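You operate a simulated robot arm through the tools that you are given. There is no shell and no other tool. Be economical: measure what you need, move in short steps, check, and stop when the job is done.

The job below is to be done with a simulated robot arm. You get a single attempt, and the scene is never put back.

## Task
Fetch the blue dauber and stand it on top of the small carton on the top of the trestle table.

It is judged by the outcome, as a careful person would: the job done as asked, and still so three seconds after it is handed in. It fails if anything else is knocked over, pushed out of place, dropped, spilled or broken.

## Robot
A 6-joint arm with a two-finger parallel gripper, fixed in place. Base frame: the origin is at the foot of the arm, x ahead of it, y to its left, z up; the work surface is at about z = 0. Lengths are in m, angles in rad, forces in N, time in s.
With the tool pointing down near the work surface it reaches from about 0.14 to 0.58 m from the base axis. Its first joint turns from -1.152 to 1.152 rad. Payload 2.1 kg.
The tool frame sits at the grasp point between the pads (the TCP): z along the fingers, y along the line on which they close. The tips reach 0.03 m beyond it. Largest opening 0.094 m; finger width 0.028, thickness 0.01; the body of the gripper, 0.05 by 0.096 m, starts 0.055 m behind the TCP.
Orientation is that of the tool frame in the base frame, as [roll, pitch, yaw] about the fixed x, y, z axes, in that order (R = Rz(yaw) Ry(pitch) Rx(roll)). With the fingers straight down and closing along the base's y, the tool's x points along the base's -x, its y along +y and its z along -z.

## Interface
- The arm moves only by the tool servo_tool. Its arguments are lists of equal length, an entry for each row: "translation": the shift along the tool's x, y, z in m, a list of three; "delta_rot": the turn, a rotation vector about the tool's x, y, z in rad, a list of three; "gripper": the finger opening in m, from 0 to 0.094. In form: {"translation": [[x, y, z], ...], "delta_rot": [[rx, ry, rz], ...], "gripper": [gripper, ...]}. A call has 1 to 20 rows; each row shifts and turns the commanded pose from where the row before left it, along the tool's axes as they then stand. Each row takes 0.2 s and may step no farther than 0.05 m and 0.15 rad from the row before; otherwise, or with a gripper value out of range, the whole call is refused. A pose out of reach is approached as far as the arm can. The call stops where the force on the tool passes 40 N (or 10 N more than at its start, if that is more) or the arm is blocked; 0.2 s more then pass. The fingers move at their own pace (about 0.072 m/s each) and stop on an object; they squeeze with about 26 N. The grip force told is the motor's: it shows also when the fingers shut on nothing. Time passes only in rows, and 0.2 s behind the last, so rows that do not move let the fingers close. The reply holds the time, the measured pose of the TCP, the force on the tool along the base axes, the opening and the grip force, in the units named above and with some noise.
- Cameras (640 x 400 px; columns grow to the right, rows downward): "scene" is fixed at [0.0808, -0.3933, 0.4824]; the picture's right is [0.51, -0.86, 0.00], its down [-0.44, -0.26, -0.86] and it looks along [0.74, 0.44, -0.51] (base axes); focal length 325 px, centre (320, 200). "wrist" rides on the gripper at [0.076, 0.014, -0.102] in the tool frame; the picture's right is [-0.18, 0.98, 0.00], its down [-0.75, -0.14, -0.64] and it looks along [-0.63, -0.12, 0.77] (tool axes); focal length 243 px, centre (320, 200). There is no depth. A picture from a camera that has moved, and an enlarged one, comes with that camera's place and axes in the base frame and with its lens. The place of the scene camera against the robot may be out by one fixed shift of up to 0.012 m in any direction.
- get_image(camera): a new picture of that camera. The clock stands still meanwhile.
- zoom(camera, box): a new picture of the part [left, top, right, bottom] of that camera's present view, enlarged. The clock stands still meanwhile.
- hand_in(): hands the job in; it is judged then, once.

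Work in short steps. Places have to be worked out from the pictures, the camera data and where the tool is seen: move nearer, look again, correct. Check each grasp and each placing, and mend what went wrong. You have 90 turns and 46 pictures in all, those below and enlarged ones among them. Open the gripper and draw the arm clear of the work before you hand the job in, unless the task says otherwise; then end with one line.

The tools are called after "Emit:" as name(argument=value, ...) on one line, values as JSON. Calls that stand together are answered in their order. servo_tool: Moves the arm, as the interface text tells. Its arguments: {"type":"object","properties":{"translation":{"type":"array"},"delta_rot":{"type":"array"},"gripper":{"type":"array"}},"required":["translation","delta_rot","gripper"]} The other tools are called the same way: get_image (camera) takes a picture; zoom (camera, box) takes an enlarged picture of a part of a camera's view; hand_in () hands the job in.

At the start:

```text
time_s: 0.0
tcp_pos: [0.3478, -0.1161, 0.3309]
orientation: [3.141, 0.001, 3.141]
wrist_force: [-0.8, 0.0, 0.3]
gripper_width: 0.0939
grasp_force: 0.1
```

scene: 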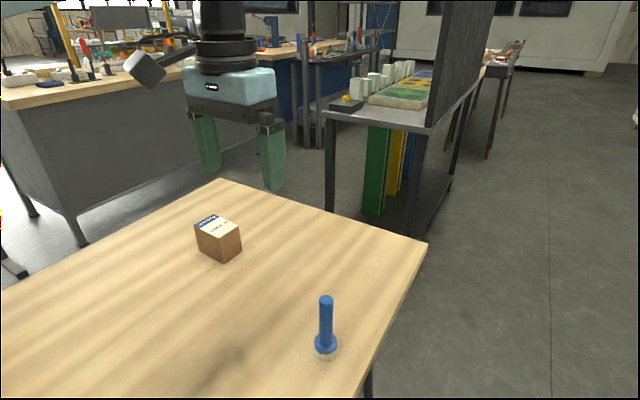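
wrist: 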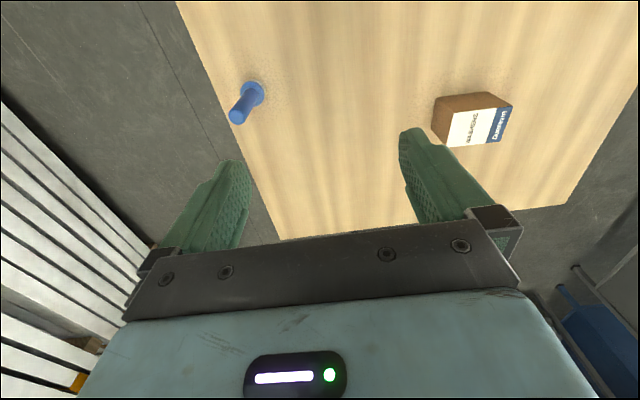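

The dauber stands upright near (0.38, -0.23) and the carton near (0.46, 0.08). I'll enlarge both to measure them better.

Emit:
zoom(camera="scene", box=[276, 280, 376, 370])

Emit:
zoom(camera="scene", box=[170, 195, 270, 275])

Emit:
zoom(camera="wrist", box=[200, 50, 540, 250])

```text
4.44 times, centred on (326, 325) of scene
camera zoom: at [0.0808, -0.3933, 0.4824], right [0.51, -0.86, 0.0], down [-0.44, -0.26, -0.86], along [0.74, 0.44, -0.51], focal length 1444 px, centre (293, -356)
```

zoom: 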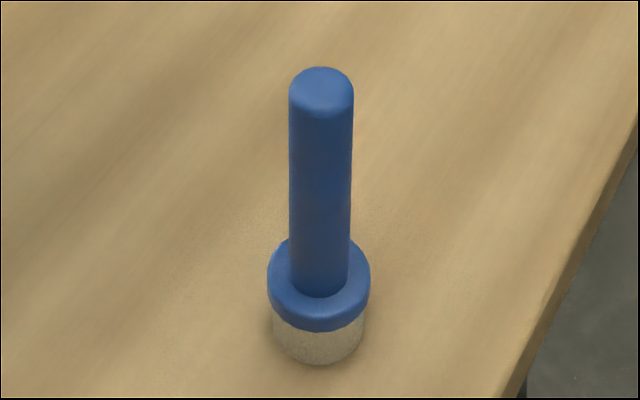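

```text
5.00 times, centred on (220, 235) of scene
camera zoom: at [0.0808, -0.3933, 0.4824], right [0.51, -0.86, 0.0], down [-0.44, -0.26, -0.86], along [0.74, 0.44, -0.51], focal length 1625 px, centre (820, 25)
```

zoom: 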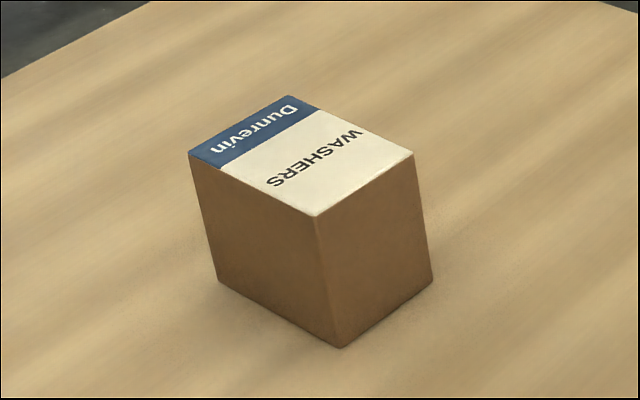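

```text
1.88 times, centred on (370, 150) of wrist
camera zoom: at [0.2706, -0.1018, 0.4318], right [0.18, 0.98, 0.0], down [0.75, -0.14, 0.64], along [0.63, -0.12, -0.77], focal length 457 px, centre (226, 294)
```

zoom: 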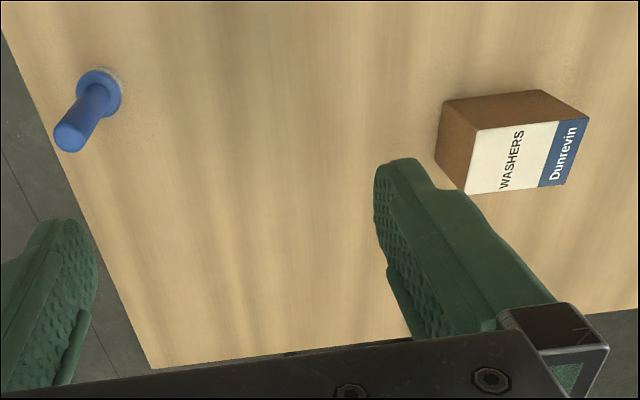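

Both views agree on the dauber: axis about (0.367, -0.231), top about 0.12, handle about 22 mm across. The carton top is centred near (0.467, 0.105) at z about 0.072. I'll move above the dauber and look again.

Emit:
servo_tool(translation=[[-0.004, -0.023, 0.02], [-0.004, -0.023, 0.022], [-0.004, -0.023, 0.022], [-0.004, -0.023, 0.022], [-0.003, -0.023, 0.022], [0, 0, 0], [0, 0, 0]], delta_rot=[[0, 0, 0], [0, 0, 0], [0, 0, 0], [0, 0, 0], [0, 0, 0], [0, 0, 0], [0, 0, 0]], gripper=[0.094, 0.094, 0.094, 0.094, 0.094, 0.094, 0.094])

Emit:
get_image(camera="wrist")

Emit:
get_image(camera="scene")

```text
time_s: 1.6
tcp_pos: [0.367, -0.2303, 0.2228]
orientation: [-3.141, 0.0, -3.141]
wrist_force: [-0.2, -0.9, -0.8]
gripper_width: 0.0937
grasp_force: 0.0
```

```text
40 pictures are left
camera wrist: at [0.2899, -0.2169, 0.3241], right [0.18, 0.98, 0.0], down [0.75, -0.14, 0.64], along [0.63, -0.12, -0.77], focal length 243 px, centre (320, 200)
```

wrist: 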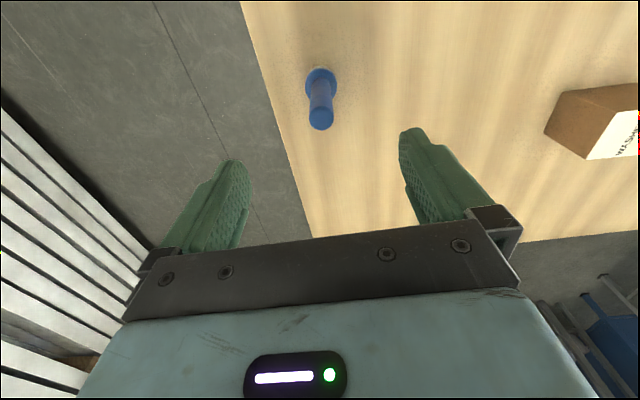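

```text
39 pictures are left
```

scene: 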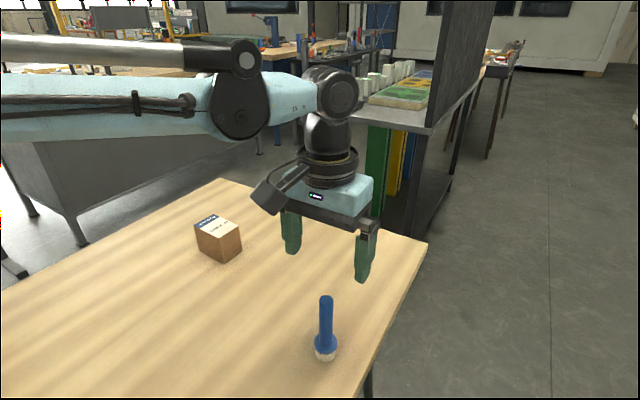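

The wrist view puts the dauber axis at (0.367, -0.232), right under the tool. I'll go down most of the way and check alignment before closing.

Emit:
servo_tool(translation=[[0, -0.0015, 0.025], [0, 0, 0.025], [0, 0, 0.025], [0, 0, 0.02], [0, 0, 0.02], [0, 0, 0.02], [0, 0, 0], [0, 0, 0]], delta_rot=[[0, 0, 0], [0, 0, 0], [0, 0, 0], [0, 0, 0], [0, 0, 0], [0, 0, 0], [0, 0, 0], [0, 0, 0]], gripper=[0.094, 0.094, 0.094, 0.094, 0.094, 0.094, 0.094, 0.094])

Emit:
get_image(camera="wrist")

Emit:
zoom(camera="scene", box=[246, 230, 406, 370])

```text
time_s: 3.4
tcp_pos: [0.3664, -0.2323, 0.0876]
orientation: [3.141, 0.002, -3.141]
wrist_force: [-0.3, -0.1, -0.3]
gripper_width: 0.0941
grasp_force: 0.1
```

```text
38 pictures are left
camera wrist: at [0.2897, -0.2184, 0.1885], right [0.18, 0.98, 0.0], down [0.75, -0.14, 0.64], along [0.63, -0.12, -0.77], focal length 243 px, centre (320, 200)
```

wrist: 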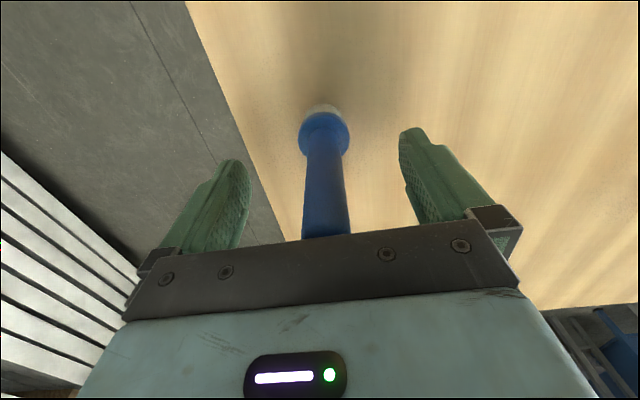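

```text
2.86 times, centred on (326, 300) of scene
camera zoom: at [0.0808, -0.3933, 0.4824], right [0.51, -0.86, 0.0], down [-0.44, -0.26, -0.86], along [0.74, 0.44, -0.51], focal length 928 px, centre (303, -86)
```

zoom: 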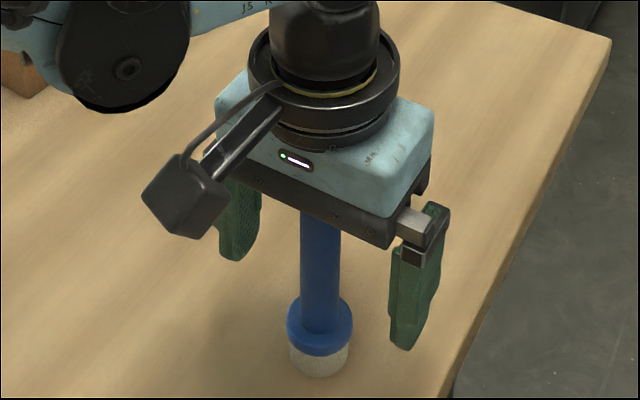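

The handle stands midway between the pads. I'll close on it.

Emit:
servo_tool(translation=[[0, 0, 0], [0, 0, 0], [0, 0, 0], [0, 0, 0], [0, 0, 0]], delta_rot=[[0, 0, 0], [0, 0, 0], [0, 0, 0], [0, 0, 0], [0, 0, 0]], gripper=[0.06, 0.04, 0.025, 0.01, 0.01])

```text
time_s: 4.6
tcp_pos: [0.3656, -0.2314, 0.0867]
orientation: [3.141, 0.001, 3.141]
wrist_force: [0.3, 0.1, -0.1]
gripper_width: 0.0207
grasp_force: 26.0
```

The fingers stopped at 21 mm with the full 26 N grip, so the handle is held. I'll lift straight up 0.16 m and look.

Emit:
servo_tool(translation=[[0, 0, -0.01], [0, 0, -0.02], [0, 0, -0.025], [0, 0, -0.025], [0, 0, -0.025], [0, 0, -0.025], [0, 0, -0.02], [0, 0, -0.01], [0, 0, 0]], delta_rot=[[0, 0, 0], [0, 0, 0], [0, 0, 0], [0, 0, 0], [0, 0, 0], [0, 0, 0], [0, 0, 0], [0, 0, 0], [0, 0, 0]], gripper=[0.01, 0.01, 0.01, 0.01, 0.01, 0.01, 0.01, 0.01, 0.01])

Emit:
get_image(camera="wrist")

Emit:
get_image(camera="scene")

```text
time_s: 6.6
tcp_pos: [0.3673, -0.231, 0.2491]
orientation: [3.141, 0.0, 3.141]
wrist_force: [-0.2, -0.6, -0.3]
gripper_width: 0.0208
grasp_force: 25.7
```

```text
36 pictures are left
camera wrist: at [0.2898, -0.2184, 0.35], right [0.18, 0.98, 0.0], down [0.75, -0.14, 0.64], along [0.63, -0.12, -0.77], focal length 243 px, centre (320, 200)
```

wrist: 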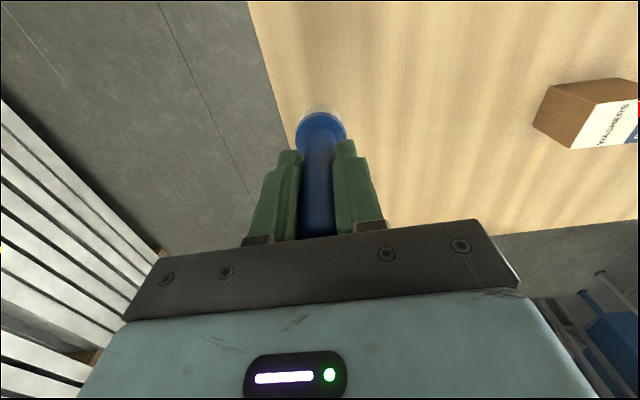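

```text
35 pictures are left
```

scene: 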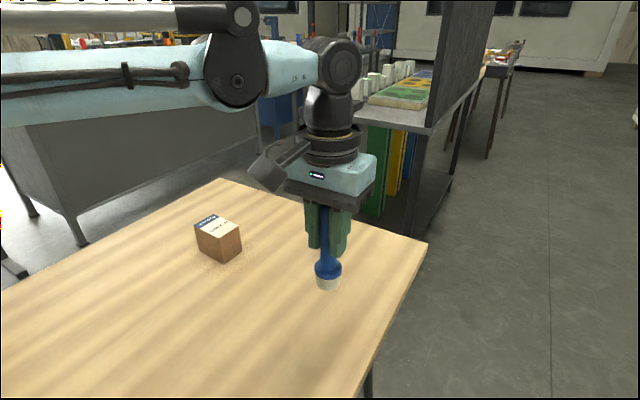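

The dauber hangs upright in the grip. I'll carry it at this height to just short of the carton and measure the carton again.

Emit:
servo_tool(translation=[[-0.001, 0.01, 0], [-0.003, 0.025, 0], [-0.004, 0.035, 0], [-0.004, 0.035, 0], [-0.004, 0.035, 0], [-0.004, 0.035, 0], [-0.004, 0.035, 0], [-0.004, 0.035, 0], [-0.003, 0.025, 0], [-0.001, 0.011, 0], [0, 0, 0], [0, 0, 0]], delta_rot=[[0, 0, 0], [0, 0, 0], [0, 0, 0], [0, 0, 0], [0, 0, 0], [0, 0, 0], [0, 0, 0], [0, 0, 0], [0, 0, 0], [0, 0, 0], [0, 0, 0], [0, 0, 0]], gripper=[0.01, 0.01, 0.01, 0.01, 0.01, 0.01, 0.01, 0.01, 0.01, 0.01, 0.01, 0.01])

Emit:
get_image(camera="wrist")

Emit:
get_image(camera="scene")

```text
time_s: 9.2
tcp_pos: [0.3996, 0.049, 0.248]
orientation: [3.14, 0.0, -3.141]
wrist_force: [0.1, -0.3, -1.1]
gripper_width: 0.0207
grasp_force: 25.9
```

```text
34 pictures are left
camera wrist: at [0.3223, 0.0631, 0.3493], right [0.18, 0.98, 0.0], down [0.75, -0.14, 0.64], along [0.63, -0.12, -0.77], focal length 243 px, centre (320, 200)
```

wrist: 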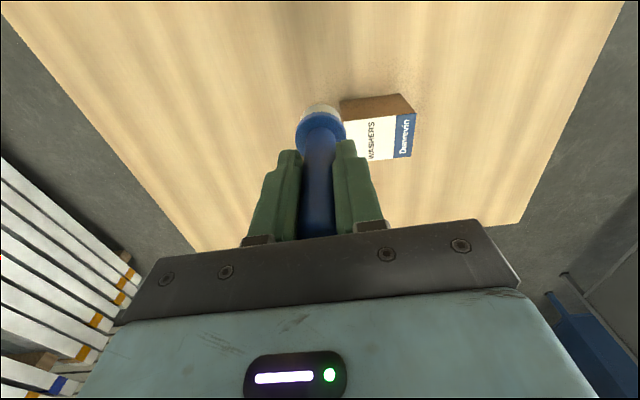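

```text
33 pictures are left
```

scene: 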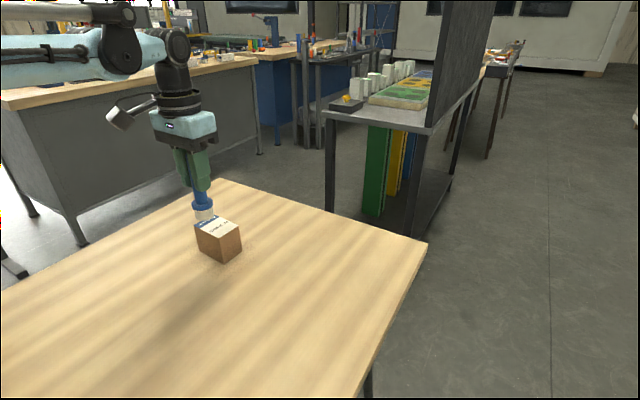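

Emit:
zoom(camera="wrist", box=[280, 70, 440, 170])

```text
4.00 times, centred on (360, 120) of wrist
camera zoom: at [0.3223, 0.0631, 0.3493], right [0.18, 0.98, 0.0], down [0.75, -0.14, 0.64], along [0.63, -0.12, -0.77], focal length 970 px, centre (160, 520)
```

zoom: 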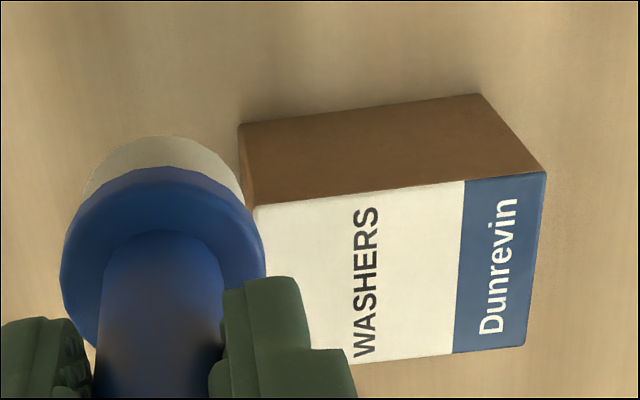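

The carton's top is centred at (0.468, 0.109), z about 0.072, and the dauber's foot is about 0.087 below the TCP. I'll move over the centre and down to about 1 cm above the carton.

Emit:
servo_tool(translation=[[-0.01, 0.01, 0], [-0.02, 0.02, 0], [-0.02, 0.02, 0], [-0.018, 0.01, 0], [0, 0, 0], [0, 0, 0.02], [0, 0, 0.025], [0, 0, 0.02], [0, 0, 0.011], [0, 0, 0], [0, 0, 0]], delta_rot=[[0, 0, 0], [0, 0, 0], [0, 0, 0], [0, 0, 0], [0, 0, 0], [0, 0, 0], [0, 0, 0], [0, 0, 0], [0, 0, 0], [0, 0, 0], [0, 0, 0]], gripper=[0.01, 0.01, 0.01, 0.01, 0.01, 0.01, 0.01, 0.01, 0.01, 0.01, 0.01])

Emit:
zoom(camera="scene", box=[170, 175, 270, 275])

Emit:
get_image(camera="wrist")

```text
time_s: 11.6
tcp_pos: [0.4675, 0.1088, 0.1721]
orientation: [3.141, 0.0, -3.141]
wrist_force: [0.8, -0.2, -0.1]
gripper_width: 0.0207
grasp_force: 26.7
```

```text
4.00 times, centred on (220, 225) of scene
camera zoom: at [0.0808, -0.3933, 0.4824], right [0.51, -0.86, 0.0], down [-0.44, -0.26, -0.86], along [0.74, 0.44, -0.51], focal length 1300 px, centre (720, 100)
```

zoom: 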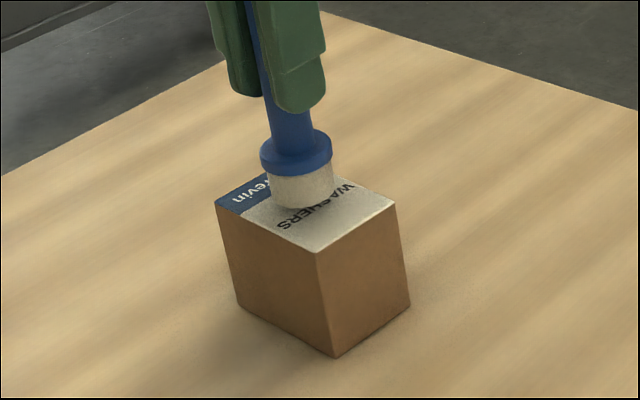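

```text
30 pictures are left
camera wrist: at [0.39, 0.1227, 0.2728], right [0.18, 0.98, 0.0], down [0.75, -0.14, 0.64], along [0.63, -0.12, -0.77], focal length 243 px, centre (320, 200)
```

wrist: 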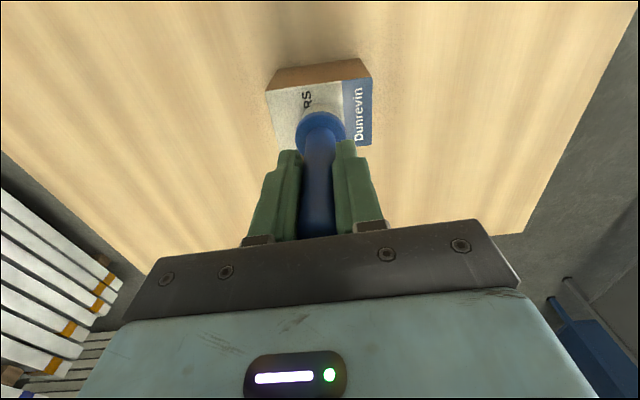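

The foot is over the middle of the carton, about 1 cm up. I'll lower gently and watch the force.

Emit:
servo_tool(translation=[[0, 0, 0.004], [0, 0, 0.003], [0, 0, 0.002], [0, 0, 0.001], [0, 0, 0]], delta_rot=[[0, 0, 0], [0, 0, 0], [0, 0, 0], [0, 0, 0], [0, 0, 0]], gripper=[0.01, 0.01, 0.01, 0.01, 0.01])

Emit:
zoom(camera="scene", box=[190, 185, 260, 255])

```text
time_s: 12.8
tcp_pos: [0.4679, 0.1083, 0.1619]
orientation: [3.141, 0.002, 3.141]
wrist_force: [1.5, -0.3, 22.2]
gripper_width: 0.0208
grasp_force: 26.2
```

```text
5.71 times, centred on (225, 220) of scene
camera zoom: at [0.0807, -0.3933, 0.4824], right [0.51, -0.86, 0.0], down [-0.44, -0.26, -0.86], along [0.74, 0.44, -0.51], focal length 1857 px, centre (863, 86)
```

zoom: 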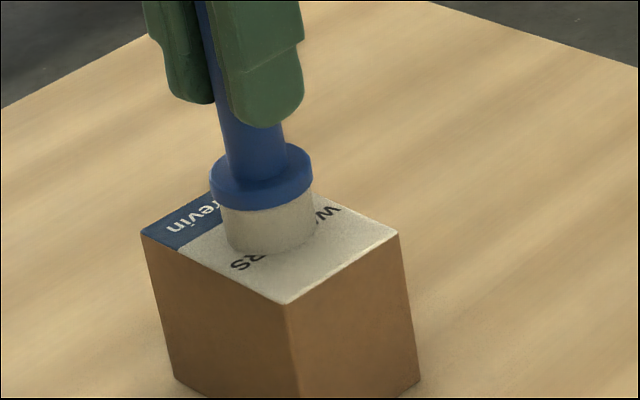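

The foot is on the carton, pressing at 22 N. I'll ease up slightly before opening.

Emit:
servo_tool(translation=[[0, 0, -0.0006], [0, 0, 0]], delta_rot=[[0, 0, 0], [0, 0, 0]], gripper=[0.01, 0.01])

```text
time_s: 13.4
tcp_pos: [0.4656, 0.1079, 0.1621]
orientation: [-3.142, 0.0, -3.141]
wrist_force: [-0.2, 0.5, -0.3]
gripper_width: 0.0208
grasp_force: 26.3
```

The force is gone, so the foot is just at the surface. I'll lower a hair and open slowly.

Emit:
servo_tool(translation=[[0, 0, 0.0003], [0, 0, 0], [0, 0, 0], [0, 0, 0], [0, 0, 0], [0, 0, 0], [0, 0, 0]], delta_rot=[[0, 0, 0], [0, 0, 0], [0, 0, 0], [0, 0, 0], [0, 0, 0], [0, 0, 0], [0, 0, 0]], gripper=[0.01, 0.024, 0.028, 0.036, 0.05, 0.065, 0.08])

Emit:
zoom(camera="scene", box=[150, 135, 280, 265])

Emit:
get_image(camera="wrist")

```text
time_s: 15.0
tcp_pos: [0.4661, 0.1088, 0.1614]
orientation: [-3.141, 0.0, -3.141]
wrist_force: [0.3, -1.0, -0.1]
gripper_width: 0.0799
grasp_force: 0.1
```

```text
3.08 times, centred on (215, 200) of scene
camera zoom: at [0.0808, -0.3933, 0.4824], right [0.51, -0.86, 0.0], down [-0.44, -0.26, -0.86], along [0.74, 0.44, -0.51], focal length 1000 px, centre (643, 200)
```

zoom: 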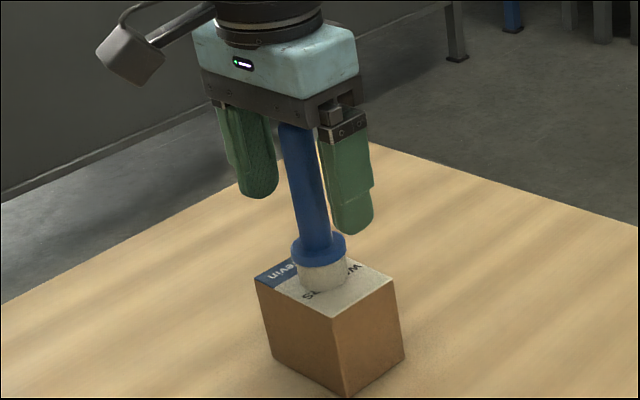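

```text
27 pictures are left
camera wrist: at [0.3896, 0.1225, 0.2632], right [0.18, 0.98, 0.0], down [0.75, -0.14, 0.64], along [0.63, -0.12, -0.77], focal length 243 px, centre (320, 200)
```

wrist: 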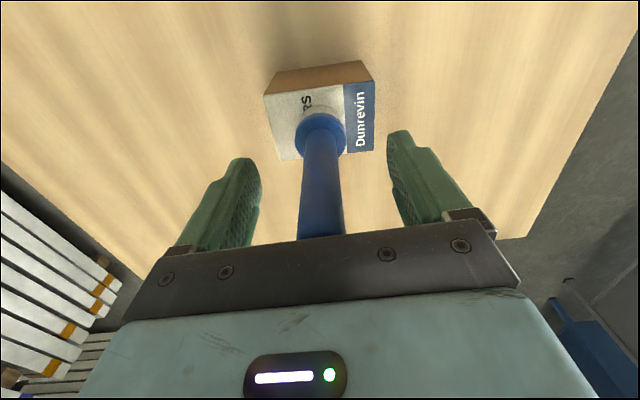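

The dauber stands free on the carton, between open fingers. I'll rise straight up and then back away.

Emit:
servo_tool(translation=[[0, 0, -0.005], [0, 0, -0.02], [0, 0, -0.03], [0, 0, -0.03], [0, 0, -0.03], [0, 0, -0.025], [0.02, -0.02, 0], [0.03, -0.03, 0], [0.03, -0.03, 0], [0.02, -0.02, 0], [0, 0, 0], [0, 0, 0]], delta_rot=[[0, 0, 0], [0, 0, 0], [0, 0, 0], [0, 0, 0], [0, 0, 0], [0, 0, 0], [0, 0, 0], [0, 0, 0], [0, 0, 0], [0, 0, 0], [0, 0, 0], [0, 0, 0]], gripper=[0.094, 0.094, 0.094, 0.094, 0.094, 0.094, 0.094, 0.094, 0.094, 0.094, 0.094, 0.094])

Emit:
get_image(camera="scene")

Emit:
get_image(camera="wrist")

```text
time_s: 17.6
tcp_pos: [0.3666, 0.0098, 0.3022]
orientation: [-3.141, 0.001, -3.141]
wrist_force: [-0.1, 0.0, -0.1]
gripper_width: 0.094
grasp_force: 0.0
```

```text
26 pictures are left
```

scene: 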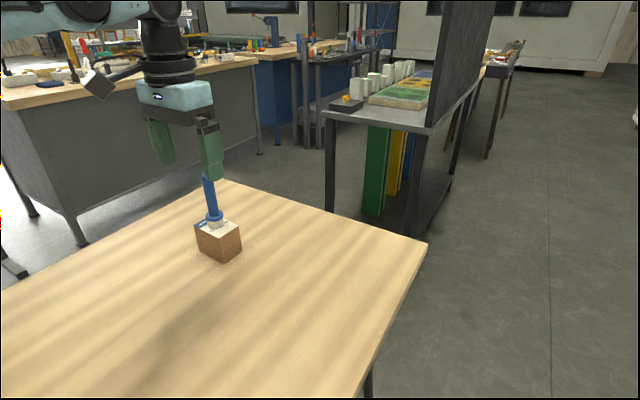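

```text
25 pictures are left
camera wrist: at [0.2891, 0.024, 0.4038], right [0.18, 0.98, 0.0], down [0.75, -0.14, 0.64], along [0.63, -0.12, -0.77], focal length 243 px, centre (320, 200)
```

wrist: 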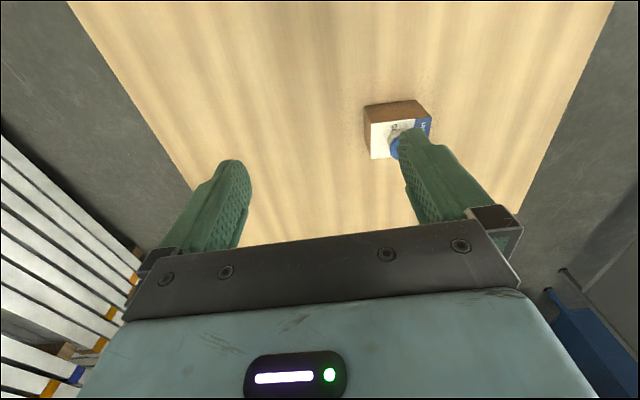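

The dauber stands upright on the carton, the carton has not moved, and the arm is clear with the gripper open. I'm handing in.

Emit:
hand_in()

```text
The job is handed in.
```

The blue dauber is standing upright, near the centre of the top of the small carton. The carton stayed in place, and the arm was drawn clear with the gripper open before I handed the job in.
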